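You operate a simulated robot arm through the tools that you are given. There is no shell and no other tool. Be economical: measure what you need, move in short steps, check, and stop when the job is done.

Carry out the task below with a simulated robot arm. There is one attempt and no reset: what you move stays moved.

TASK
Put the heel pad from the packing table on the pad there. Then take the steel plate and leave it on the top of the low cupboard. Then stack the 11 heel block from the packing table on top of the 9 heel block. Then take the can that says "WAX" from the packing table and put it on the top of the low cupboard. The order counts. Set down upright: can.

It is judged by the outcome, as a careful person would: the job done as asked, and still so three seconds after it is handed in. It fails if anything else is knocked over, pushed out of place, dropped, spilled or broken.

THE ROBOT
A 7-joint arm with a vacuum gripper on a trunk, on a base that drives. Base frame: it is fixed to the floor where the robot stands at the start and does not move with it; the origin is under the middle of the robot, x ahead of it, y to its left, z up; the surface under the hand at the start is at about z = 840. Readings come in mm, degrees, newtons and seconds.
With the tool pointing down near the work surface it reaches from about 100 to 640 mm from the robot's upright axis, wherever it stands. Its first joint turns from -115.0 to 115.0 degrees. Places, roughly: blue can, yellow can [750, -250, 1000]; heel block [500, -250, 750]; heel pad [500, 250, 750]; pad [750, -250, 750]; steel plate (9x7x2 cm) [500, -300, 800]; top of the low cupboard [-1800, -1300, 400]. Payload 2.55 kg.
Tool frame: the origin (TCP) lies in the middle of the cups' lips, and z points out of the cups. The gripper has 1 cup of 44 mm across, covering 44 by 44 mm (tool x, y); the bellows give 20 mm. With the vacuum on, a cup seals on a smooth face that it is pressed against (1 to 4 N); it does not hold porous or soft things. The pull reaches 55 N.
Orientation is that of the tool frame in the base frame, as a unit quaternion [x, y, z, w]. With the cups facing straight down, the tool's x points along the base's -x, its y along +y and its z along -z.

THE INTERFACE
- The arm moves only by the tool step_arm. Its argument "targets" is a list of rows, each a list of 6 numbers: the shift along the tool's x, y, z in units of 50 mm (1.0 is 50 mm), then the turn, a rotation vector about the tool's x, y, z in units of 4 degrees (1.0 is 4 degrees). In form: [[dx, dy, dz, rx, ry, rz], ...]. A call has 1 to 10 rows; each row shifts and turns the commanded pose from where the row before left it, along the tool's axes as they then stand. "suction" is the vacuum: 1 switches it on, -1 off, set as the call begins (left out, the last holds). A call with a number of a shift or a turn outside -1 to 1 is refused whole. Each row takes 0.2 s and may step no farther than 50 mm and 8.6 degrees from the row before; otherwise, or with a gripper value out of range, the whole call is refused. Where a pose cannot be reached the arm comes as near as it can. A force on the tool above 40 N (or 10 N above the force at the start of the call, whichever is more), or a blocked arm, ends the call early, and 0.2 s more pass. The pull builds up within a second once a cup has sealed. Time passes only in rows, and 0.2 s behind the last, so rows that do not move give it time. It gives the time, the measured TCP pose, the force on the tool (base axes) and the pull of the vacuum at its end, in the units of the frame above (readings bear some noise), with the torque about the TCP (base axes, N m) and any sound that the robot's microphone picked up.
- Cameras (640 x 400 px; columns grow to the right, rows downward): "scene" is now at [-7.7, 133.2, 1765]; the picture's right is [-0.63, -0.78, 0.00], its down [-0.67, 0.54, -0.51] and it looks along [0.40, -0.32, -0.86] (base axes); focal length 258 px, centre (320, 200). "wrist" rides on the gripper at [81, 6, -172] in the tool frame; the picture's right is [-0.08, 1.00, 0.00], its down [-0.89, -0.07, -0.45] and it looks along [-0.44, -0.04, 0.90] (tool axes); focal length 256 px, centre (320, 200). There is no depth. A picture from a camera that has moved, and an enlarged one, comes with that camera's place and axes in the base frame and with its lens.
- get_image(camera): a new picture of that camera. No time passes.
- move_column(by): slides the trunk up (or, below 0, down) by that many mm; the arm and the scene camera ride with it, the base frame stays. It gives what a move gives, with no picture.
- base_move(legs): drives the robot by 1 to 6 legs, each [ahead, left, turn to the left] in mm, mm and degrees, along the robot's own axes; the way and the turn of a leg run together, so that a leg with both is an arc; at most 1500 mm and 180 degrees a leg. The arm and the cameras ride along, it lands a little off, and it stops where it bumps. It gives what a move gives.
- turn_head(pan, tilt): turns the head with the scene camera to pan (to the left, within 155 degrees either way) and tilt (down, from -29 to 69), counted from straight ahead of the robot. It gives what a move gives.
- enlarge(camera, box): a new picture of the part [left, top, right, bottom] of that camera's present view, enlarged. No time passes.
- close_job(): hands the job in; it is judged then, once.

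Go step by step. Nothing tells you exact positions but the pictures and the camera data: compare them with the known pose of the tool, close in by small moves and look again before you grip or let go. The budget is 165 turns and 120 pictures, counting those below and the enlarged ones. Unless the task says otherwise, let go and move clear before handing in.

The tools are called after "Call:" as a command line: name --pt "numbers of a row" for each row, then --argument value for the rest, lists and objects as JSON in quotes. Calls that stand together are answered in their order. step_arm: Moves the arm, as the interface text tells. Its arguments: {"type":"object","properties":{"targets":{"type":"array","items":{"type":"array","items":{"type":"number"}}},"suction":{"type":"number"}},"required":["targets"]} The other tools are called the same way: move_column (by) slides the trunk up or down; base_move (legs) drives the base; turn_head (pan, tilt) turns the head that bears the scene camera; get_image (camera) takes a picture; enlarge (camera, box) takes an enlarged picture of a part of a camera's view; close_job () hands the job in.

At the start:

```text
t: 0.0
eef_pos: [364.6, -157.2, 1155.3]
ee_rot: [0.0, 1.0, 0.0, 0.0]
ft_force: [0.1, -0.1, -0.2]
moment: [0.0, 0.0, 0.01]
pull: 0.0
trunk travel left (down, up): [-875.0, 115.0]
robot x, y, heading: [0.2, -1.9, 0.2]
head pan, tilt: [-38.8, 59.2]
```

scene: 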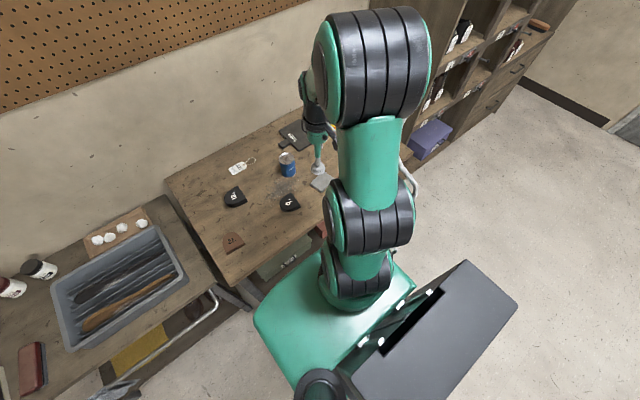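
wrist: 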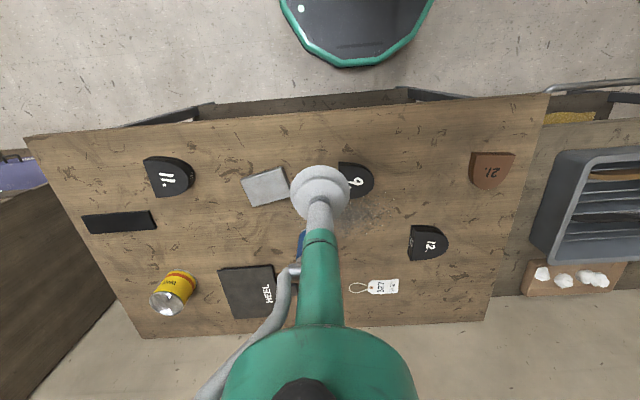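

I see the packing table with heel blocks 9, 11 and 12, a brown "21" piece (probably the heel pad), the steel plate, cans and a dark board marked HEEL. I'll enlarge to read the labels before moving.

Call:
enlarge --camera "wrist" --box '[60, 130, 310, 330]'

Call:
enlarge --camera "wrist" --box '[310, 130, 560, 330]'

Call:
enlarge --camera "scene" --box '[200, 100, 360, 270]'

```text
2.00 times, centred on (185, 230) of wrist
camera zoom: at [283.6, -149.2, 1327.9], right [0.08, 1.0, 0.0], down [0.89, -0.07, 0.45], along [0.44, -0.04, -0.9], focal length 512 px, centre (590, 140)
```

zoom: 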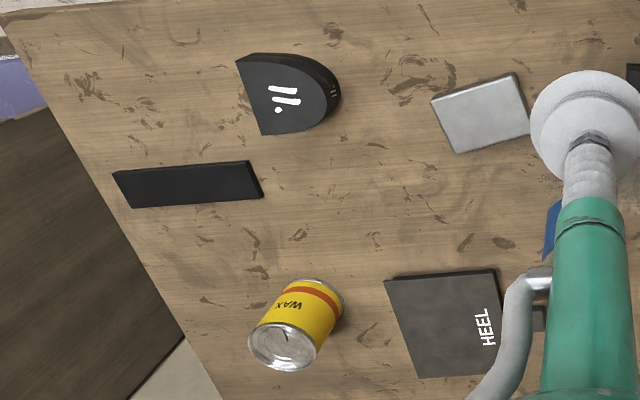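

```text
2.00 times, centred on (435, 230) of wrist
camera zoom: at [283.6, -149.2, 1327.9], right [0.08, 1.0, 0.0], down [0.89, -0.07, 0.45], along [0.44, -0.04, -0.9], focal length 512 px, centre (90, 140)
```

zoom: 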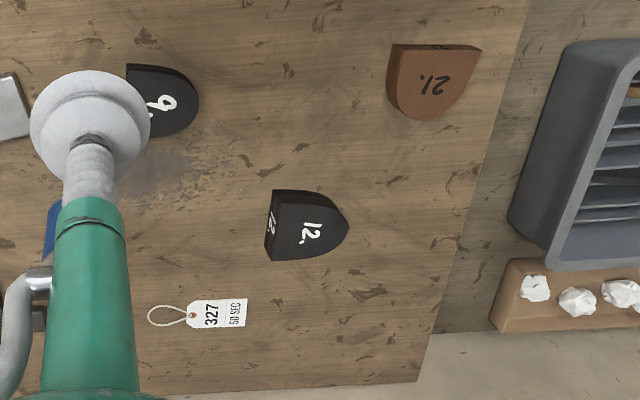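

```text
2.35 times, centred on (280, 185) of scene
camera zoom: at [-7.7, 133.2, 1765.0], right [-0.63, -0.78, 0.0], down [-0.67, 0.54, -0.51], along [0.4, -0.32, -0.86], focal length 606 px, centre (414, 235)
```

zoom: 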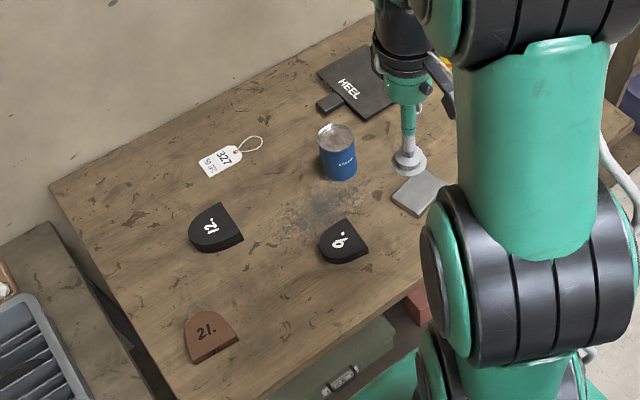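

The yellow can is WAX, the brown 21 is the heel pad, and HEEL is the pad at about [775,-372]. It is beyond reach from here, so I'll look at how much room the base has in front and around.

Call:
turn_head --pan 0 --tilt 69

Call:
get_image --camera "scene"

Call:
turn_head --pan -100 --tilt 45

Call:
get_image --camera "scene"

Call:
turn_head --pan -150 --tilt 35

Call:
get_image --camera "scene"

```text
t: 1.1
eef_pos: [363.9, -157.0, 1155.6]
ee_rot: [-0.001, 1.0, 0.0, 0.0]
ft_force: [1.1, -1.4, -0.5]
moment: [-0.01, -0.02, -0.02]
pull: 0.0
trunk travel left (down, up): [-875.0, 115.0]
robot x, y, heading: [-2.2, 0.9, 0.1]
head pan, tilt: [0.0, 68.8]
```

```text
114 pictures are left
camera scene: at [-4.4, 175.5, 1754.7], right [0.0, -1.0, 0.0], down [-0.93, 0.0, -0.36], along [0.36, 0.0, -0.93], focal length 258 px, centre (320, 200)
```

scene: 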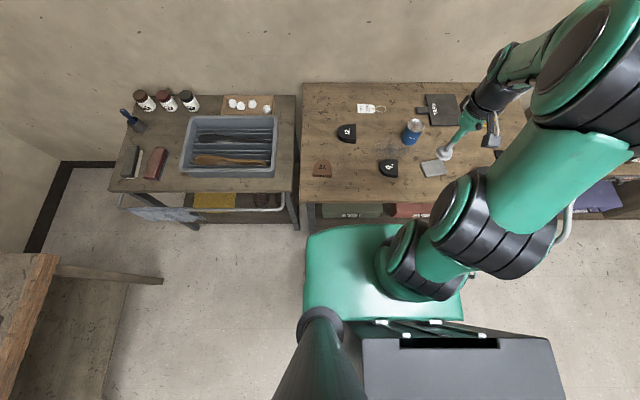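

```text
t: 2.8
eef_pos: [365.1, -155.7, 1155.3]
ee_rot: [0.0, 1.0, 0.0, 0.0]
ft_force: [0.5, 0.2, 1.5]
moment: [0.02, 0.01, -0.01]
pull: 0.1
trunk travel left (down, up): [-875.0, 115.0]
robot x, y, heading: [-0.4, -0.2, 0.0]
head pan, tilt: [-100.0, 45.0]
```

```text
113 pictures are left
camera scene: at [-74.4, 95.5, 1783.6], right [-0.98, 0.17, 0.0], down [0.12, 0.7, -0.71], along [-0.12, -0.7, -0.71], focal length 258 px, centre (320, 200)
```

scene: 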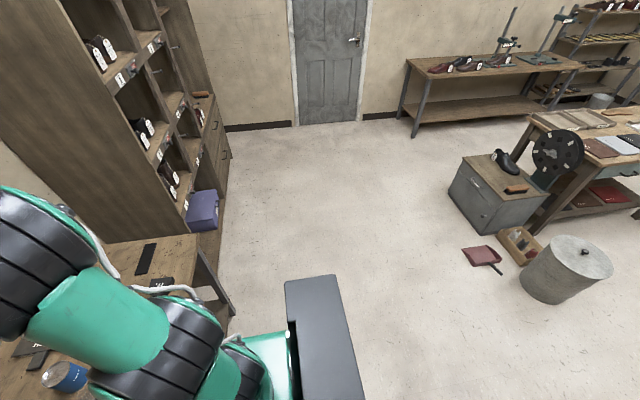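

```text
t: 4.0
eef_pos: [365.6, -157.9, 1155.1]
ee_rot: [0.0, 1.0, 0.0, 0.0]
ft_force: [0.6, 0.4, -0.4]
moment: [0.01, 0.02, -0.01]
pull: 0.1
trunk travel left (down, up): [-875.0, 115.0]
robot x, y, heading: [-0.2, -2.3, -0.2]
head pan, tilt: [-150.0, 35.0]
```

```text
112 pictures are left
camera scene: at [-136.6, 131.5, 1798.4], right [-0.5, 0.87, 0.0], down [0.5, 0.29, -0.82], along [-0.71, -0.41, -0.57], focal length 258 px, centre (320, 200)
```

scene: 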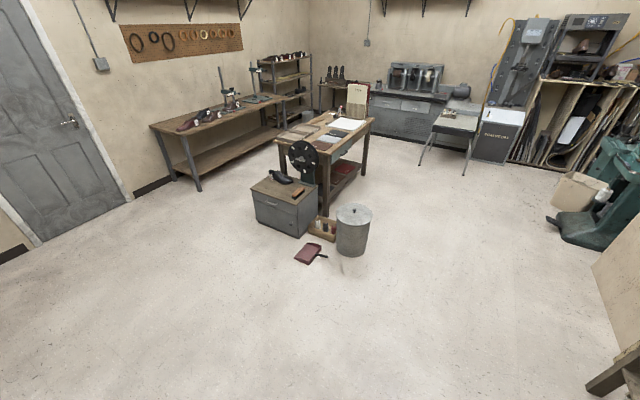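

The low cupboard is the grey cabinet near [-1850,-1270] with a shoe and brush on top. I'll back off to see what is under the packing table, to know how far forward the base can go.

Call:
base_move --legs '[[-900, 0, 0]]'

Call:
turn_head --pan -5 --tilt 40

Call:
get_image --camera "scene"

Call:
get_image --camera "wrist"

```text
t: 8.7
eef_pos: [-535.1, -156.0, 1154.4]
ee_rot: [0.003, 1.0, 0.001, 0.001]
ft_force: [-0.1, 0.1, -0.4]
moment: [-0.02, 0.02, -0.01]
pull: 0.1
trunk travel left (down, up): [-875.0, 115.0]
robot x, y, heading: [-899.1, 2.6, -0.3]
head pan, tilt: [-150.0, 35.0]
```

```text
t: 11.0
eef_pos: [-533.8, -155.6, 1155.5]
ee_rot: [0.003, 1.0, 0.0, 0.0]
ft_force: [-0.5, -0.1, 0.9]
moment: [-0.02, -0.02, 0.0]
pull: 0.1
trunk travel left (down, up): [-875.0, 115.0]
robot x, y, heading: [-898.8, 3.2, -0.3]
head pan, tilt: [-5.0, 40.0]
```

```text
111 pictures are left
camera scene: at [-873.7, 170.6, 1790.8], right [-0.09, -1.0, 0.0], down [-0.64, 0.06, -0.77], along [0.76, -0.07, -0.64], focal length 258 px, centre (320, 200)
```

scene: 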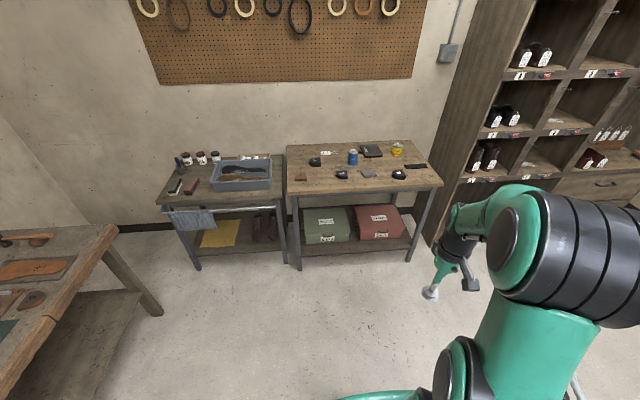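

```text
110 pictures are left
camera wrist: at [-616.3, -148.2, 1327.9], right [0.08, 1.0, 0.0], down [0.89, -0.08, 0.45], along [0.44, -0.04, -0.9], focal length 256 px, centre (320, 200)
```

wrist: 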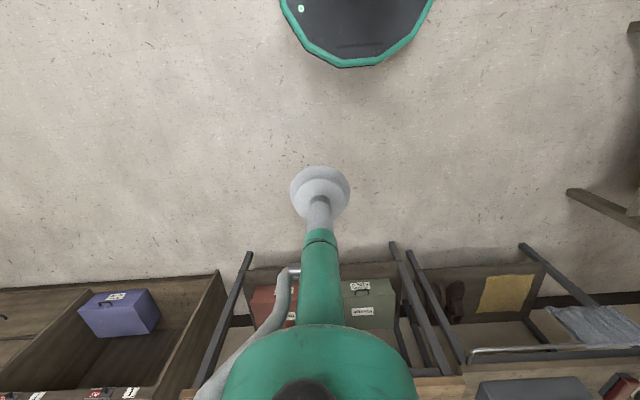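

The base front sits about 270 mm ahead of the axis and the shelf and legs under the table begin near x≈375–400, so I can stand at about x=100. I'll drive there, a bit right, then look with the wrist camera.

Call:
base_move --legs '[[900, -100, 0], [90, 0, 0]]'

Call:
get_image --camera "wrist"

```text
t: 16.6
eef_pos: [453.8, -242.8, 1154.7]
ee_rot: [-0.009, 1.0, 0.0, -0.001]
ft_force: [-0.6, 1.2, 0.1]
moment: [0.02, -0.02, 0.0]
pull: 0.2
trunk travel left (down, up): [-875.0, 115.0]
robot x, y, heading: [87.5, -88.9, 0.9]
head pan, tilt: [-5.0, 40.0]
stopped in leg 2: the robot was blocked; the commanded pose is now the measured one
```

```text
109 pictures are left
camera wrist: at [372.4, -236.8, 1327.3], right [0.06, 1.0, 0.0], down [0.89, -0.06, 0.44], along [0.44, -0.03, -0.9], focal length 256 px, centre (320, 200)
```

wrist: 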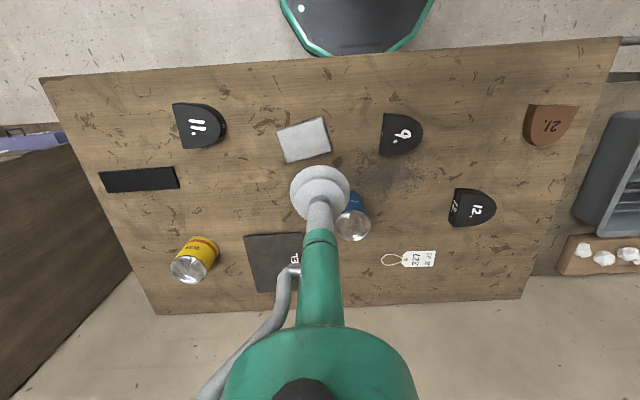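

The base stopped at x≈87 without disturbing anything, so that's the forward limit. I'll back off slightly and bring the tool above the brown heel pad at about [479,168].

Call:
base_move --legs '[[-8, 0, 0]]'

Call:
step_arm --pt "-0.08 0.92 0 0 0 0" --pt "-0.08 0.92 0 0 0 0" --pt "-0.08 0.92 0 0 0 0" --pt "-0.08 0.92 0 0 0 0" --pt "-0.08 0.92 0 0 0 0" --pt "-0.08 0.92 0 0 0 0" --pt "-0.08 0.92 0 0 0 0" --pt "-0.08 0.92 0 0 0 0" --pt "-0.08 0.92 0 0 0 0"

Call:
step_arm --pt "0 0 0.9 0 0 0" --pt "0 0 0.9 0 0 0" --pt "0 0 0.9 0 0 0" --pt "0 0 0.9 0 0 0"

Call:
get_image --camera "wrist"

```text
t: 17.3
eef_pos: [445.4, -242.8, 1154.4]
ee_rot: [-0.008, 1.0, 0.0, -0.001]
ft_force: [0.0, 0.5, 0.5]
moment: [-0.01, 0.01, 0.0]
pull: 0.0
trunk travel left (down, up): [-875.0, 115.0]
robot x, y, heading: [77.1, -93.1, 0.9]
head pan, tilt: [-5.0, 40.0]
```

```text
t: 19.3
eef_pos: [471.9, 172.5, 1151.8]
ee_rot: [-0.009, 1.0, -0.001, -0.001]
ft_force: [0.5, 0.2, -0.9]
moment: [-0.02, -0.02, 0.01]
pull: 0.0
trunk travel left (down, up): [-875.0, 115.0]
robot x, y, heading: [76.8, -93.4, 1.0]
head pan, tilt: [-5.0, 40.0]
```

```text
t: 20.3
eef_pos: [474.3, 172.6, 973.8]
ee_rot: [-0.009, 1.0, 0.0, 0.0]
ft_force: [-0.5, 0.2, -0.9]
moment: [0.01, 0.02, -0.01]
pull: 0.0
trunk travel left (down, up): [-875.0, 115.0]
robot x, y, heading: [73.7, -91.8, 1.2]
head pan, tilt: [-5.0, 40.0]
```

```text
108 pictures are left
camera wrist: at [392.6, 178.6, 1146.3], right [0.06, 1.0, 0.0], down [0.89, -0.06, 0.45], along [0.44, -0.03, -0.9], focal length 256 px, centre (320, 200)
```

wrist: 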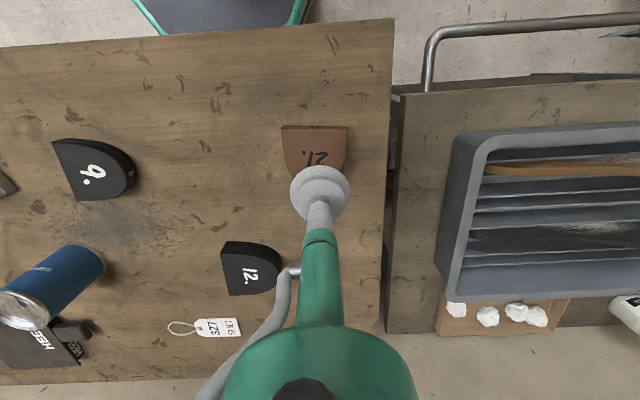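

The brown heel pad spans roughly x 445–518, centre y≈167. I'll align and descend gently with the vacuum on until it seals.

Call:
step_arm --pt "-0.08 -0.1 0.9 0 0 0" --pt "0 0 0.9 0 0 0" --pt "0 0 0.1 0 0 0" --suction 1

Call:
get_image --camera "wrist"

```text
t: 21.1
eef_pos: [476.2, 165.8, 878.2]
ee_rot: [-0.009, 1.0, 0.0, -0.001]
ft_force: [-1.7, 0.6, 0.1]
moment: [0.02, 0.0, -0.02]
pull: 0.0
trunk travel left (down, up): [-875.0, 115.0]
robot x, y, heading: [75.1, -93.8, 0.9]
head pan, tilt: [-5.0, 40.0]
```

```text
107 pictures are left
camera wrist: at [394.8, 172.4, 1052.5], right [0.06, 1.0, 0.0], down [0.89, -0.06, 0.45], along [0.44, -0.03, -0.9], focal length 256 px, centre (320, 200)
```

wrist: 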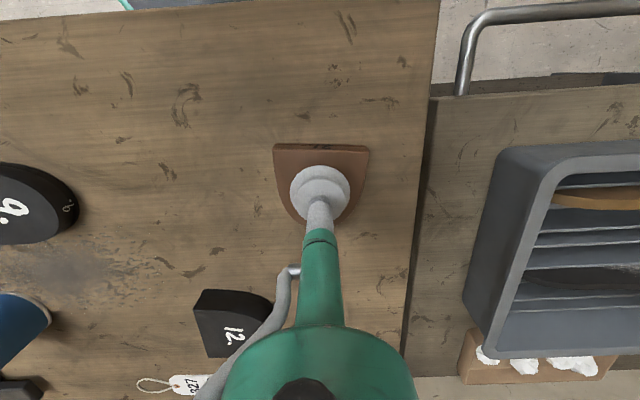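

Well centred over it. Lowering in small steps to contact.

Call:
step_arm --pt "0 0 0.1 0 0 0" --pt "0 0 0.1 0 0 0" --pt "0 0 0.1 0 0 0" --pt "0 0 0 0 0 0"

```text
t: 22.1
eef_pos: [476.0, 165.9, 864.0]
ee_rot: [-0.008, 1.0, 0.001, 0.0]
ft_force: [-0.4, -0.2, -0.8]
moment: [-0.01, 0.05, 0.0]
pull: 54.4
trunk travel left (down, up): [-875.0, 115.0]
robot x, y, heading: [72.9, -91.6, 0.9]
head pan, tilt: [-5.0, 40.0]
```

The cup sealed at z≈864. Lifting slowly.

Call:
step_arm --pt "0 0 -0.3 0 0 0" --pt "0 0 -0.6 0 0 0" --pt "0 0 -1 0 0 0" --pt "0 0 -1 0 0 0" --pt "0 0 -1 0 0 0" --pt "0 0 0 0 0 0"

Call:
get_image --camera "wrist"

```text
t: 23.5
eef_pos: [478.3, 165.9, 1061.5]
ee_rot: [-0.009, 1.0, -0.001, -0.001]
ft_force: [-0.2, 0.2, -0.7]
moment: [-0.04, 0.03, 0.0]
pull: 54.8
trunk travel left (down, up): [-875.0, 115.0]
robot x, y, heading: [72.5, -95.2, 1.1]
head pan, tilt: [-5.0, 40.0]
```

```text
106 pictures are left
camera wrist: at [396.7, 172.6, 1234.3], right [0.06, 1.0, 0.0], down [0.89, -0.06, 0.44], along [0.44, -0.03, -0.9], focal length 256 px, centre (320, 200)
```

wrist: 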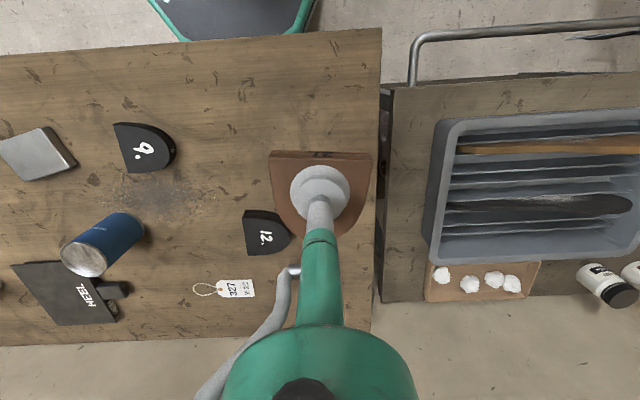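

The heel pad is held and level. Driving right so that the HEEL pad is straight ahead.

Call:
base_move --legs '[[0, -275, -1]]'

Call:
get_image --camera "wrist"

```text
t: 25.4
eef_pos: [486.0, -119.6, 1061.6]
ee_rot: [0.003, 1.0, 0.001, 0.0]
ft_force: [0.1, -1.4, -0.4]
moment: [0.02, 0.01, 0.04]
pull: 55.2
trunk travel left (down, up): [-875.0, 115.0]
robot x, y, heading: [75.8, -368.8, -0.4]
head pan, tilt: [-5.0, 40.0]
```

```text
105 pictures are left
camera wrist: at [403.7, -111.6, 1234.3], right [0.09, 1.0, 0.0], down [0.89, -0.08, 0.45], along [0.44, -0.04, -0.9], focal length 256 px, centre (320, 200)
```

wrist: 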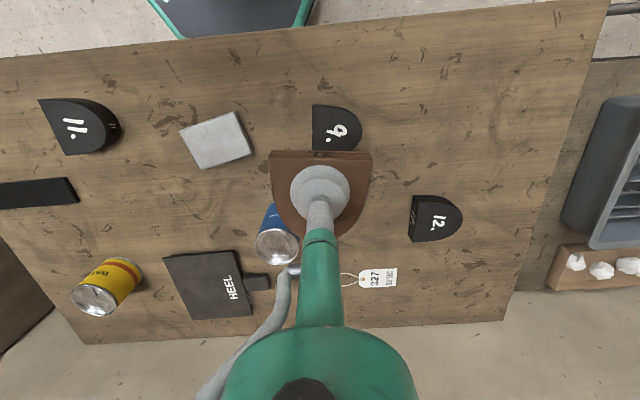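

The HEEL pad spans x≈687–857, y≈-440…-300, centre about [772,-370]. I'll move the held pad over y=-370 and then reach forward at height to find how far I can get.

Call:
step_arm --pt "0 -1 0 0 0 0" --pt "0 -1 0 0 0 0" --pt "0 -1 0 0 0 0" --pt "0 -1 0 0 0 0" --pt "0 -1 0 0 0 0" --pt "-1 0 0 0 0 0" --pt "-1 0 0 0 0 0" --pt "-1 0 0 0 0 0" --pt "-1 0 0 0 0 0"

Call:
step_arm --pt "-1 0 0 0 0 0" --pt "-0.4 0 0 0 0 0" --pt "0 0 0 0 0 0"

```text
t: 27.4
eef_pos: [686.7, -373.2, 1058.0]
ee_rot: [0.004, 1.0, 0.0, -0.002]
ft_force: [0.3, 0.5, -1.5]
moment: [0.01, 0.05, 0.0]
pull: 54.9
trunk travel left (down, up): [-875.0, 115.0]
robot x, y, heading: [76.4, -366.4, -0.4]
head pan, tilt: [-5.0, 40.0]
```

```text
t: 28.2
eef_pos: [702.9, -372.2, 1037.0]
ee_rot: [0.003, 1.0, 0.0, 0.0]
ft_force: [-0.5, 0.4, -1.2]
moment: [0.0, 0.06, -0.03]
pull: 54.5
out of reach, approached as far as the arm can: row 1, 2
trunk travel left (down, up): [-875.0, 115.0]
robot x, y, heading: [80.6, -368.8, -0.4]
head pan, tilt: [-5.0, 40.0]
```

Reach is limited at this height, but should grow lower down. I'll lower to about z=905 and reach forward again.

Call:
step_arm --pt "0 0 1 0 0 0" --pt "0 0 1 0 0 0" --pt "0 0 0.6 0 0 0" --pt "0 0 0 0 0 0"

Call:
step_arm --pt "-0.5 0 0 0 0 0" --pt "-0.5 0 0 0 0 0" --pt "-0.3 0 0 0 0 0" --pt "0 0 0 0 0 0"

Call:
get_image --camera "wrist"

```text
t: 29.2
eef_pos: [701.4, -372.8, 905.7]
ee_rot: [0.004, 1.0, 0.0, 0.0]
ft_force: [-0.1, -0.2, -0.3]
moment: [0.0, 0.03, -0.01]
pull: 54.9
trunk travel left (down, up): [-875.0, 115.0]
robot x, y, heading: [78.5, -364.4, -0.4]
head pan, tilt: [-5.0, 40.0]
```

```text
t: 30.2
eef_pos: [735.2, -371.2, 909.6]
ee_rot: [0.004, 1.0, 0.0, -0.001]
ft_force: [0.4, 0.3, 0.1]
moment: [0.02, 0.0, 0.0]
pull: 54.8
out of reach, approached as far as the arm can: row 2, 3
trunk travel left (down, up): [-875.0, 115.0]
robot x, y, heading: [78.2, -366.6, -0.4]
head pan, tilt: [-5.0, 40.0]
```

```text
104 pictures are left
camera wrist: at [653.5, -363.0, 1082.3], right [0.09, 1.0, 0.0], down [0.89, -0.08, 0.45], along [0.44, -0.04, -0.9], focal length 256 px, centre (320, 200)
```

wrist: 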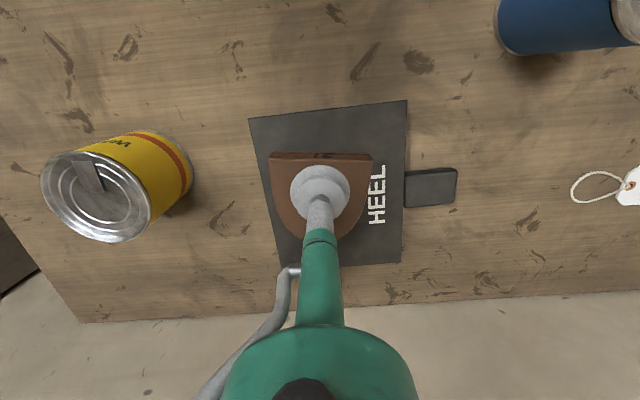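

The heel pad sits over the HEEL pad, clear of its edges. I'll lower via the column (keeping reach), then finish with small arm steps.

Call:
move_column --by -28

Call:
get_image --camera "wrist"

```text
t: 31.0
eef_pos: [734.6, -371.3, 881.9]
ee_rot: [0.003, 1.0, -0.001, 0.001]
ft_force: [-3.1, 0.8, 7.1]
moment: [0.01, 0.05, 0.06]
pull: 55.2
trunk travel left (down, up): [-847.0, 143.0]
robot x, y, heading: [77.3, -366.9, -0.2]
head pan, tilt: [-5.0, 40.0]
```

```text
103 pictures are left
camera wrist: at [653.2, -363.0, 1055.6], right [0.09, 1.0, 0.0], down [0.89, -0.08, 0.45], along [0.45, -0.04, -0.89], focal length 256 px, centre (320, 200)
```

wrist: 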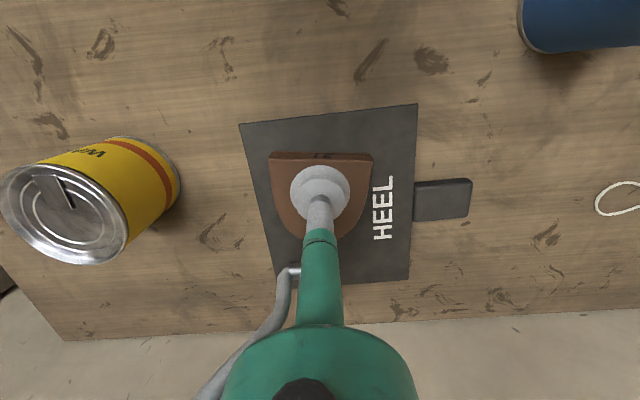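

A 7 N upward force suggests it is already touching; I'll hold a moment to confirm.

Call:
step_arm --pt "0 0 0 0 0 0" --pt "0 0 0.02 0 0 0"

```text
t: 31.6
eef_pos: [735.0, -370.4, 882.9]
ee_rot: [0.004, 1.0, 0.0, 0.002]
ft_force: [-2.5, -0.7, 8.6]
moment: [0.05, 0.05, -0.01]
pull: 55.4
trunk travel left (down, up): [-847.0, 143.0]
robot x, y, heading: [78.6, -368.8, -0.3]
head pan, tilt: [-5.0, 40.0]
```

It's in contact. Releasing, then rising with the column.

Call:
step_arm --pt "0 0 0 0 0 0" --pt "0 0 0 0 0 0" --pt "0 0 0 0 0 0" --pt "0 0 0 0 0 0" --pt "0 0 0 0 0 0" --suction -1

Call:
move_column --by 60

Call:
get_image --camera "wrist"

```text
t: 32.8
eef_pos: [736.4, -372.2, 880.4]
ee_rot: [0.004, 1.0, 0.0, 0.001]
ft_force: [-0.3, -0.7, 0.8]
moment: [-0.07, 0.0, -0.01]
pull: 0.0
trunk travel left (down, up): [-847.0, 143.0]
robot x, y, heading: [78.0, -369.1, -0.4]
head pan, tilt: [-5.0, 40.0]
```

```text
t: 33.8
eef_pos: [735.2, -371.2, 939.0]
ee_rot: [0.003, 1.0, 0.0, 0.001]
ft_force: [0.3, -0.1, -0.2]
moment: [0.0, 0.01, 0.0]
pull: 0.1
trunk travel left (down, up): [-907.0, 83.0]
robot x, y, heading: [75.9, -369.5, -0.1]
head pan, tilt: [-5.0, 40.0]
```

```text
102 pictures are left
camera wrist: at [653.9, -363.0, 1113.1], right [0.09, 1.0, 0.0], down [0.89, -0.08, 0.45], along [0.44, -0.04, -0.9], focal length 256 px, centre (320, 200)
```

wrist: 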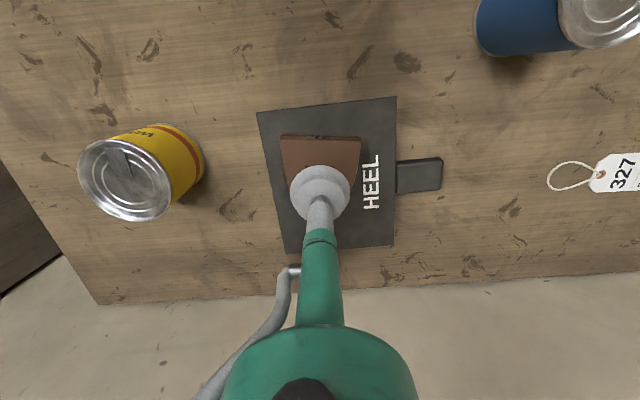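

The heel pad lies fully on the HEEL pad. Next the steel plate, at about [477,-270]; I rise, retract and look.

Call:
step_arm --pt "0.3 0 -0.9 0 0 0" --pt "0.6 0 -0.7 0 0 0" --pt "0.9 0 0 0 0 0" --pt "0.9 0 0 0 0 0" --pt "0.9 0.3 0 0 0 0" --pt "0.9 0.7 0 0 0 0" --pt "0.6 0.9 0 0 0 0"

Call:
get_image --camera "wrist"

```text
refused: row 6 steps farther than a row can; nothing moved
```

```text
101 pictures are left
camera wrist: at [653.9, -363.0, 1113.1], right [0.09, 1.0, 0.0], down [0.89, -0.08, 0.45], along [0.44, -0.04, -0.9], focal length 256 px, centre (320, 200)
```

wrist: 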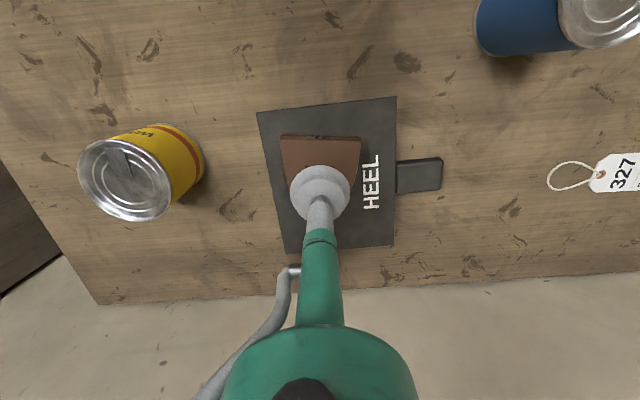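

One row exceeded the step limit; resending with shorter rows.

Call:
step_arm --pt "0.3 0 -0.9 0 0 0" --pt "0.6 0 -0.7 0 0 0" --pt "0.9 0 0 0 0 0" --pt "0.9 0 0 0 0 0" --pt "0.9 0.3 0 0 0 0" --pt "0.7 0.7 0 0 0 0" --pt "0.6 0.7 0 0 0 0" --pt "0.25 0.3 0 0 0 0" --pt "0 0 0 0 0 0"

Call:
get_image --camera "wrist"

```text
t: 35.8
eef_pos: [475.6, -269.1, 1021.6]
ee_rot: [0.003, 1.0, 0.001, 0.0]
ft_force: [-0.4, -0.1, -0.4]
moment: [-0.03, -0.01, -0.02]
pull: 0.0
trunk travel left (down, up): [-907.0, 83.0]
robot x, y, heading: [75.6, -369.2, -0.4]
head pan, tilt: [-5.0, 40.0]
```

```text
100 pictures are left
camera wrist: at [395.1, -260.4, 1194.8], right [0.09, 1.0, 0.0], down [0.89, -0.08, 0.45], along [0.44, -0.04, -0.9], focal length 256 px, centre (320, 200)
```

wrist: 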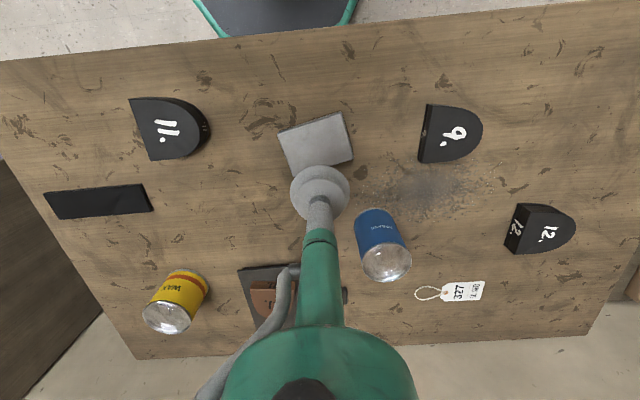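

Plate centre is about [479,-274]. Aligning and descending with the vacuum on.

Call:
step_arm --pt "-0.06 -0.1 0.9 0 0 0" --pt "0 0 0.9 0 0 0" --pt "0 0 0.9 0 0 0" --pt "0 0 0.1 0 0 0" --pt "0 0 0.1 0 0 0" --pt "0 0 0 0 0 0" --suction 1

Call:
get_image --camera "wrist"

```text
t: 37.2
eef_pos: [479.9, -275.7, 874.6]
ee_rot: [0.003, 1.0, 0.0, 0.001]
ft_force: [-0.4, -0.2, -0.2]
moment: [-0.04, 0.0, 0.0]
pull: 0.1
trunk travel left (down, up): [-907.0, 83.0]
robot x, y, heading: [78.7, -370.4, -0.4]
head pan, tilt: [-5.0, 40.0]
```

```text
99 pictures are left
camera wrist: at [398.7, -266.7, 1048.2], right [0.09, 1.0, 0.0], down [0.89, -0.08, 0.45], along [0.45, -0.04, -0.89], focal length 256 px, centre (320, 200)
```

wrist: 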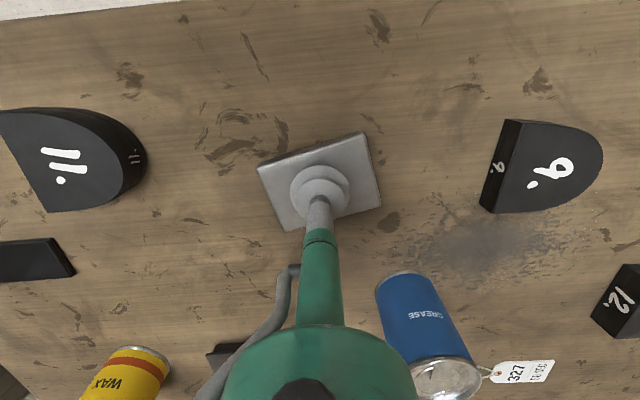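

Centred on the plate; final approach in small steps.

Call:
step_arm --pt "0 0 0.1 0 0 0" --pt "0 0 0.1 0 0 0" --pt "0 0 0.08 0 0 0" --pt "0 0 0 0 0 0" --pt "0 0 0 0 0 0"

```text
t: 38.4
eef_pos: [480.3, -274.9, 859.9]
ee_rot: [0.003, 1.0, -0.001, 0.0]
ft_force: [0.2, -0.2, -7.8]
moment: [0.0, 0.03, 0.01]
pull: 54.5
trunk travel left (down, up): [-907.0, 83.0]
robot x, y, heading: [76.6, -370.5, -0.3]
head pan, tilt: [-5.0, 40.0]
```

Sealed. Lifting and then I'll drive to the cupboard.

Call:
step_arm --pt "0 0 -0.2 0 0 0" --pt "0 0 -0.5 0 0 0" --pt "0 0 -1 0 0 0" --pt "0 0 -1 0 0 0" --pt "0 0 -1 0 0 0" --pt "0 0 -1 0 0 0" --pt "0 0 0 0 0 0"

Call:
get_image --camera "wrist"

```text
t: 40.0
eef_pos: [479.6, -275.5, 1095.8]
ee_rot: [0.003, 1.0, 0.0, 0.0]
ft_force: [0.0, -0.1, -7.3]
moment: [-0.01, 0.05, 0.01]
pull: 54.9
trunk travel left (down, up): [-907.0, 83.0]
robot x, y, heading: [75.7, -366.2, -0.5]
head pan, tilt: [-5.0, 40.0]
```

```text
98 pictures are left
camera wrist: at [398.9, -267.0, 1268.6], right [0.09, 1.0, 0.0], down [0.89, -0.08, 0.44], along [0.44, -0.04, -0.9], focal length 256 px, centre (320, 200)
```

wrist: 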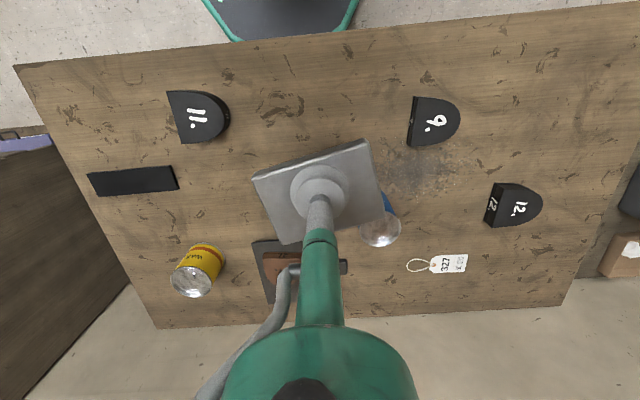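

Plate held level. The cupboard's front face is around x≈-1690, y −1540…−984. I'll back out, turn round and stop short to look.

Call:
base_move --legs '[[-780, 0, 0], [0, 0, 180], [420, 900, 0]]'

Call:
turn_head --pan 0 --tilt 50

Call:
get_image --camera "scene"

Call:
get_image --camera "wrist"

```text
t: 56.4
eef_pos: [-1554.9, -1343.9, 1094.9]
ee_rot: [1.0, -0.008, 0.0, 0.0]
ft_force: [0.5, 0.4, -6.6]
moment: [0.01, -0.05, -0.03]
pull: 54.9
trunk travel left (down, up): [-907.0, 83.0]
robot x, y, heading: [-1150.0, -1255.5, 178.9]
head pan, tilt: [-5.0, 40.0]
```

```text
t: 57.1
eef_pos: [-1555.6, -1343.9, 1096.2]
ee_rot: [1.0, -0.008, 0.0, 0.001]
ft_force: [0.5, 0.2, -7.5]
moment: [0.0, -0.04, 0.01]
pull: 55.2
trunk travel left (down, up): [-907.0, 83.0]
robot x, y, heading: [-1150.7, -1255.3, 178.9]
head pan, tilt: [0.0, 50.0]
```

```text
97 pictures are left
camera scene: at [-1173.0, -1432.6, 1808.7], right [0.02, 1.0, 0.0], down [0.77, -0.01, -0.64], along [-0.64, 0.01, -0.77], focal length 258 px, centre (320, 200)
```

scene: 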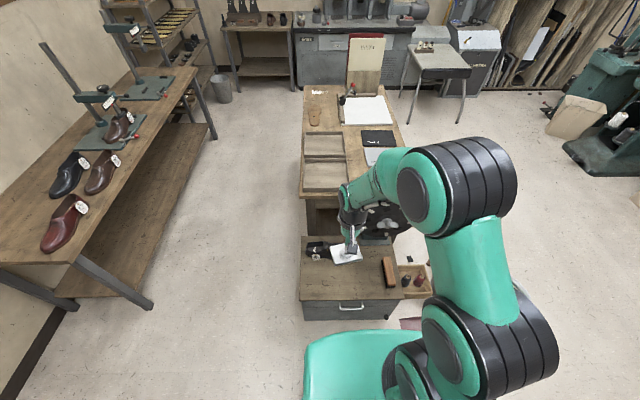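

```text
96 pictures are left
camera wrist: at [-1474.9, -1349.7, 1268.5], right [-0.1, -1.0, 0.0], down [-0.89, 0.09, 0.45], along [-0.44, 0.04, -0.9], focal length 256 px, centre (320, 200)
```

wrist: 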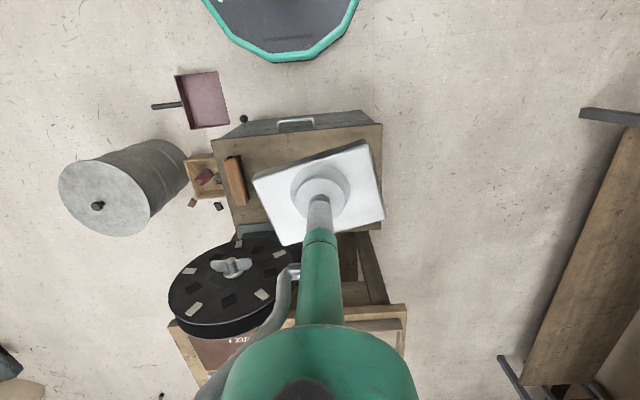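

The cupboard top spans x −2030…−1640, y −1540…−982, with a shoe at far right and a brush at left; the middle near part is free. I'll drive ahead 190 mm and lower the trunk.

Call:
base_move --legs '[[190, 0, 1]]'

Call:
move_column --by -420

Call:
get_image --camera "wrist"

Call:
get_image --camera "scene"

```text
t: 58.6
eef_pos: [-1743.8, -1349.1, 1096.2]
ee_rot: [1.0, 0.001, 0.0, 0.0]
ft_force: [-1.2, -0.9, -7.6]
moment: [-0.01, -0.07, -0.03]
pull: 54.8
trunk travel left (down, up): [-907.0, 83.0]
robot x, y, heading: [-1341.7, -1255.9, -179.8]
head pan, tilt: [0.0, 50.0]
```

```text
refused: -420 is not a number from -400 to 400
```

```text
95 pictures are left
camera wrist: at [-1662.8, -1354.3, 1268.4], right [-0.08, -1.0, 0.0], down [-0.89, 0.07, 0.45], along [-0.44, 0.03, -0.9], focal length 256 px, centre (320, 200)
```

wrist: 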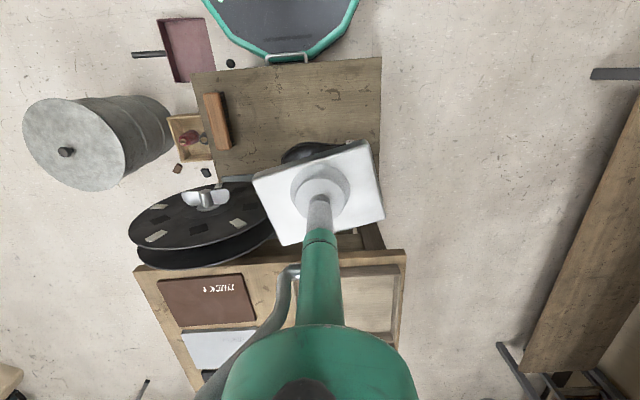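

```text
94 pictures are left
camera scene: at [-1359.7, -1431.4, 1808.6], right [0.0, 1.0, 0.0], down [0.77, 0.0, -0.64], along [-0.64, 0.0, -0.77], focal length 258 px, centre (320, 200)
```

scene: 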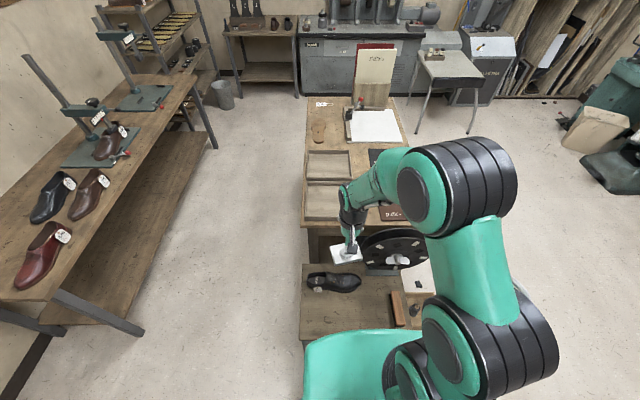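

The shoe occupies about x −1960…−1865; the spot below the plate now ([-1744,-1349]) is free. Lowering the column in steps.

Call:
move_column --by -400

Call:
get_image --camera "wrist"

Call:
get_image --camera "scene"

```text
t: 62.5
eef_pos: [-1743.1, -1349.4, 695.2]
ee_rot: [1.0, 0.001, 0.0, 0.0]
ft_force: [-0.3, 0.1, -7.9]
moment: [0.04, -0.08, 0.01]
pull: 54.3
trunk travel left (down, up): [-507.0, 483.0]
robot x, y, heading: [-1340.8, -1250.1, -179.9]
head pan, tilt: [0.0, 50.0]
```

```text
93 pictures are left
camera wrist: at [-1662.4, -1354.2, 868.5], right [-0.08, -1.0, 0.0], down [-0.89, 0.07, 0.45], along [-0.44, 0.03, -0.9], focal length 256 px, centre (320, 200)
```

wrist: 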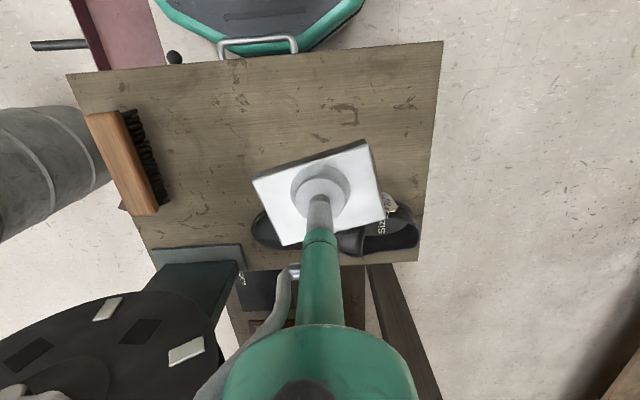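

```text
92 pictures are left
camera scene: at [-1359.1, -1431.3, 1408.7], right [0.0, 1.0, 0.0], down [0.77, 0.0, -0.64], along [-0.64, 0.0, -0.77], focal length 258 px, centre (320, 200)
```

scene: 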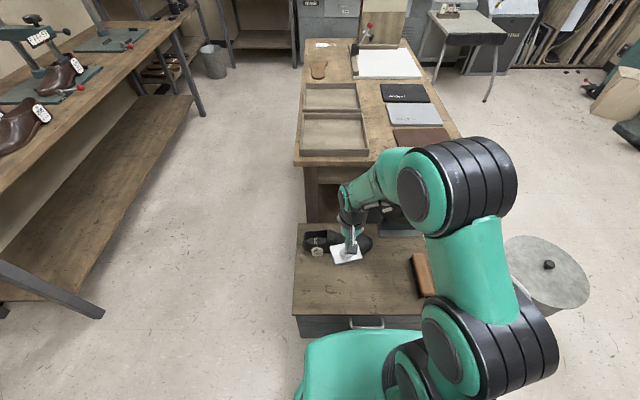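

The spot is free. I'll pull back 20 mm from the shoe and lower the column to just above the surface.

Call:
step_arm --pt "0.4 0 0 0 0 0"

Call:
move_column --by -235

Call:
get_image --camera "wrist"

```text
t: 62.9
eef_pos: [-1721.2, -1349.3, 695.5]
ee_rot: [1.0, 0.002, -0.001, 0.0]
ft_force: [0.4, 0.0, -7.4]
moment: [-0.01, -0.07, -0.02]
pull: 55.4
trunk travel left (down, up): [-507.0, 483.0]
robot x, y, heading: [-1343.1, -1250.7, -179.7]
head pan, tilt: [0.0, 50.0]
```

```text
t: 65.2
eef_pos: [-1722.2, -1348.8, 465.3]
ee_rot: [1.0, 0.001, -0.002, 0.0]
ft_force: [6.6, 1.2, 13.0]
moment: [0.0, 0.02, -0.03]
pull: 54.5
trunk travel left (down, up): [-273.0, 717.0]
robot x, y, heading: [-1342.0, -1252.5, -179.8]
head pan, tilt: [0.0, 50.0]
stopped: the force on the tool passed its limit at 41 N (the readings are from after the stop); the commanded pose is now the measured one
```

```text
91 pictures are left
camera wrist: at [-1641.7, -1354.1, 638.4], right [-0.08, -1.0, 0.0], down [-0.89, 0.07, 0.45], along [-0.45, 0.03, -0.89], focal length 256 px, centre (320, 200)
```

wrist: 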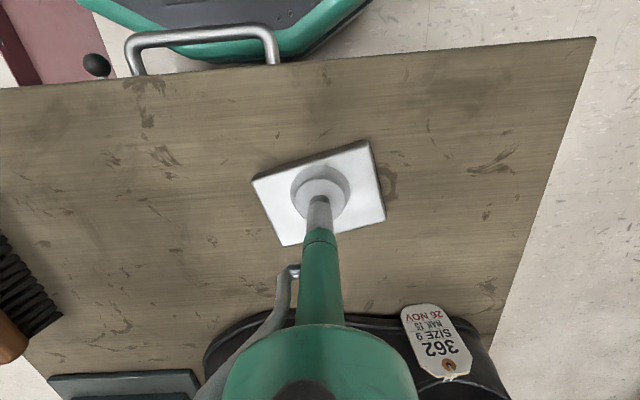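

The plate touched the top at z≈465 TCP (surface ≈445). It looks flat on the wood; releasing and rising.

Call:
step_arm --pt "0 0 0 0 0 0" --pt "0 0 0 0 0 0" --pt "0 0 0 0 0 0" --pt "0 0 0 0 0 0" --pt "0 0 0 0 0 0" --suction -1

Call:
move_column --by 100

Call:
get_image --camera "wrist"

```text
t: 66.5
eef_pos: [-1723.1, -1349.6, 466.1]
ee_rot: [1.0, 0.001, -0.001, 0.0]
ft_force: [-0.6, 0.5, 0.2]
moment: [-0.01, -0.03, -0.02]
pull: 0.0
trunk travel left (down, up): [-273.0, 717.0]
robot x, y, heading: [-1342.9, -1251.3, -179.7]
head pan, tilt: [0.0, 50.0]
```

```text
t: 67.8
eef_pos: [-1723.2, -1350.7, 564.9]
ee_rot: [1.0, 0.001, -0.002, 0.0]
ft_force: [-0.7, 0.4, -0.1]
moment: [0.02, 0.01, 0.0]
pull: 0.0
trunk travel left (down, up): [-373.0, 617.0]
robot x, y, heading: [-1341.5, -1253.9, -179.9]
head pan, tilt: [0.0, 50.0]
```

```text
90 pictures are left
camera wrist: at [-1642.8, -1354.4, 737.3], right [-0.08, -1.0, 0.0], down [-0.89, 0.07, 0.45], along [-0.45, 0.03, -0.89], focal length 256 px, centre (320, 200)
```

wrist: 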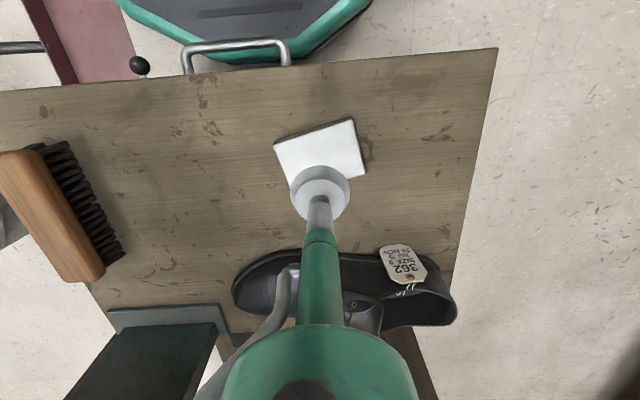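

The plate rests cleanly on the cupboard. Next raise the column and return to the packing table for the heel blocks.

Call:
move_column --by 400

Call:
move_column --by 134

Call:
base_move --legs '[[-200, 0, 0], [-440, -890, 0], [0, 0, 180], [740, 80, 0]]'

Call:
get_image --camera "wrist"

```text
t: 71.6
eef_pos: [-1724.4, -1349.6, 964.5]
ee_rot: [1.0, 0.0, -0.002, 0.0]
ft_force: [-0.2, 0.0, 0.0]
moment: [0.04, 0.02, 0.01]
pull: 0.1
trunk travel left (down, up): [-773.0, 217.0]
robot x, y, heading: [-1343.2, -1255.8, -179.9]
head pan, tilt: [0.0, 50.0]
```

```text
t: 73.2
eef_pos: [-1724.0, -1348.8, 1098.4]
ee_rot: [1.0, 0.0, -0.002, 0.0]
ft_force: [0.3, -0.7, -0.9]
moment: [0.0, 0.0, 0.0]
pull: 0.0
trunk travel left (down, up): [-907.0, 83.0]
robot x, y, heading: [-1339.1, -1250.2, -179.7]
head pan, tilt: [0.0, 50.0]
```

```text
t: 90.6
eef_pos: [437.5, -223.8, 1098.4]
ee_rot: [0.016, 1.0, -0.001, 0.001]
ft_force: [0.2, -0.1, 0.2]
moment: [-0.01, 0.05, 0.02]
pull: 0.0
trunk travel left (down, up): [-907.0, 83.0]
robot x, y, heading: [48.3, -311.4, -1.4]
head pan, tilt: [0.0, 50.0]
```

```text
89 pictures are left
camera wrist: at [356.0, -214.2, 1271.3], right [0.11, 0.99, 0.0], down [0.89, -0.1, 0.45], along [0.45, -0.05, -0.89], focal length 256 px, centre (320, 200)
```

wrist: 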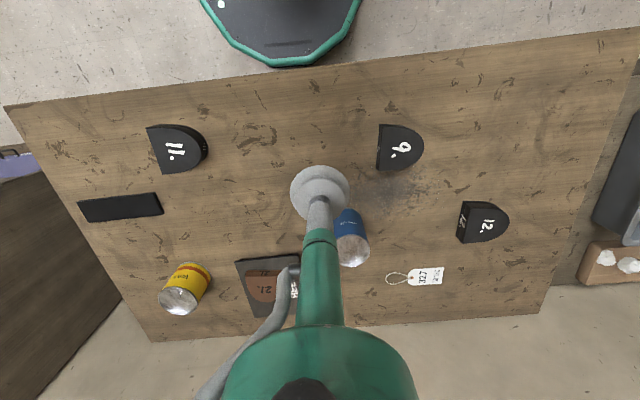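

Back at the table. Block 11 is near [441,-451], block 9 near [478,-100]. I'll move above 11 and look closer for its orientation.

Call:
step_arm --pt "-0.05 -0.9 0 0 0 0" --pt "-0.05 -0.9 0 0 0 0" --pt "-0.05 -0.9 0 0 0 0" --pt "-0.05 -0.9 0 0 0 0" --pt "-0.02 -0.9 0 0 0 0" --pt "0 0 0.9 0 0 0" --pt "0 0 0.9 0 0 0" --pt "0 0 0 0 0 0"

Call:
get_image --camera "wrist"

```text
t: 92.4
eef_pos: [441.0, -448.8, 1010.0]
ee_rot: [0.016, 1.0, -0.001, 0.002]
ft_force: [0.7, 0.0, 0.1]
moment: [0.0, -0.01, 0.02]
pull: 0.1
trunk travel left (down, up): [-907.0, 83.0]
robot x, y, heading: [53.6, -305.3, -2.0]
head pan, tilt: [0.0, 50.0]
```

```text
88 pictures are left
camera wrist: at [359.9, -439.0, 1182.2], right [0.11, 0.99, 0.0], down [0.89, -0.1, 0.45], along [0.45, -0.05, -0.89], focal length 256 px, centre (320, 200)
```

wrist: 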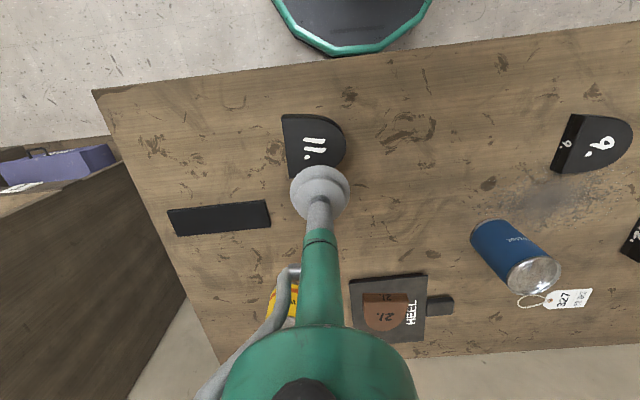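

Block 11's flat edge lies at y≈-490 nearly along x; centre ≈[443,-455]. Descending closer.

Call:
step_arm --pt "-0.04 -0.12 0.9 0 0 0" --pt "0 0 0.9 0 0 0" --pt "0 0 0.3 0 0 0" --pt "0 0 0 0 0 0" --suction 1

Call:
get_image --camera "wrist"

```text
t: 93.4
eef_pos: [444.0, -455.2, 903.6]
ee_rot: [0.016, 1.0, 0.0, 0.001]
ft_force: [1.3, -0.2, 0.2]
moment: [0.0, -0.02, -0.02]
pull: 0.1
trunk travel left (down, up): [-907.0, 83.0]
robot x, y, heading: [56.6, -309.0, -2.0]
head pan, tilt: [0.0, 50.0]
```

```text
87 pictures are left
camera wrist: at [362.3, -445.2, 1076.2], right [0.11, 0.99, 0.0], down [0.89, -0.1, 0.45], along [0.45, -0.05, -0.89], focal length 256 px, centre (320, 200)
```

wrist: 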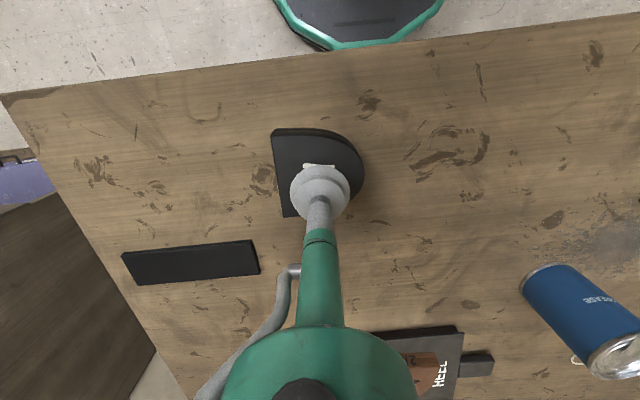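

Landing point projects to the middle of block 11. Descending to seal.

Call:
step_arm --pt "0 0 0.3 0 0 0" --pt "0 0 0.15 0 0 0" --pt "0 0 0.1 0 0 0" --pt "0 0 0.1 0 0 0" --pt "0 0 0 0 0 0" --pt "0 0 0 0 0 0"

```text
t: 94.8
eef_pos: [443.2, -455.7, 870.6]
ee_rot: [0.016, 1.0, 0.001, 0.001]
ft_force: [-0.3, 0.9, -0.6]
moment: [-0.02, 0.01, 0.0]
pull: 55.4
trunk travel left (down, up): [-907.0, 83.0]
robot x, y, heading: [53.0, -310.7, -1.6]
head pan, tilt: [0.0, 50.0]
```

Sealed. Lifting and moving toward block 9.

Call:
step_arm --pt "0 0 -0.2 0 0 0" --pt "0 0 -0.6 0 0 0" --pt "0 0 -1 0 0 0" --pt "0 0 -1 0 0 0" --pt "0 0 0 0 0 0"

Call:
step_arm --pt "-0.06 0.9 0 0 0 0" --pt "-0.06 0.9 0 0 0 0" --pt "-0.06 0.9 0 0 0 0" --pt "-0.06 0.9 0 0 0 0" --pt "-0.06 0.9 0 0 0 0" --pt "-0.06 0.9 0 0 0 0"

Call:
get_image --camera "wrist"

```text
t: 96.0
eef_pos: [446.8, -454.6, 1008.9]
ee_rot: [0.016, 1.0, 0.001, 0.001]
ft_force: [0.4, 0.9, -0.8]
moment: [0.01, 0.0, 0.01]
pull: 54.3
trunk travel left (down, up): [-907.0, 83.0]
robot x, y, heading: [54.7, -307.2, -1.9]
head pan, tilt: [0.0, 50.0]
```

```text
t: 97.4
eef_pos: [469.0, -186.5, 1009.8]
ee_rot: [0.016, 1.0, 0.0, 0.002]
ft_force: [0.7, 0.3, -2.0]
moment: [-0.02, 0.02, 0.01]
pull: 55.2
trunk travel left (down, up): [-907.0, 83.0]
robot x, y, heading: [52.1, -310.3, -1.8]
head pan, tilt: [0.0, 50.0]
```

```text
86 pictures are left
camera wrist: at [388.0, -175.5, 1182.4], right [0.11, 0.99, 0.0], down [0.89, -0.1, 0.45], along [0.45, -0.05, -0.89], focal length 256 px, centre (320, 200)
```

wrist: 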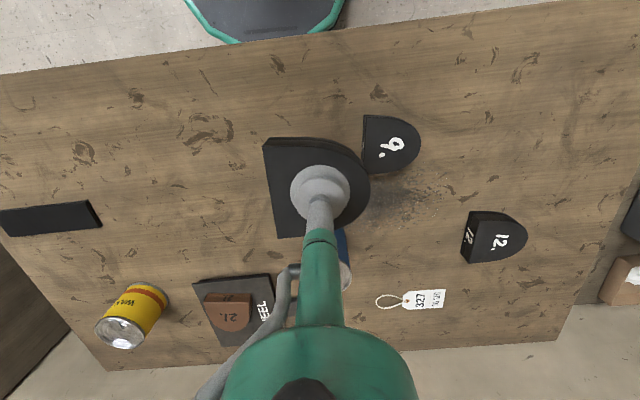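

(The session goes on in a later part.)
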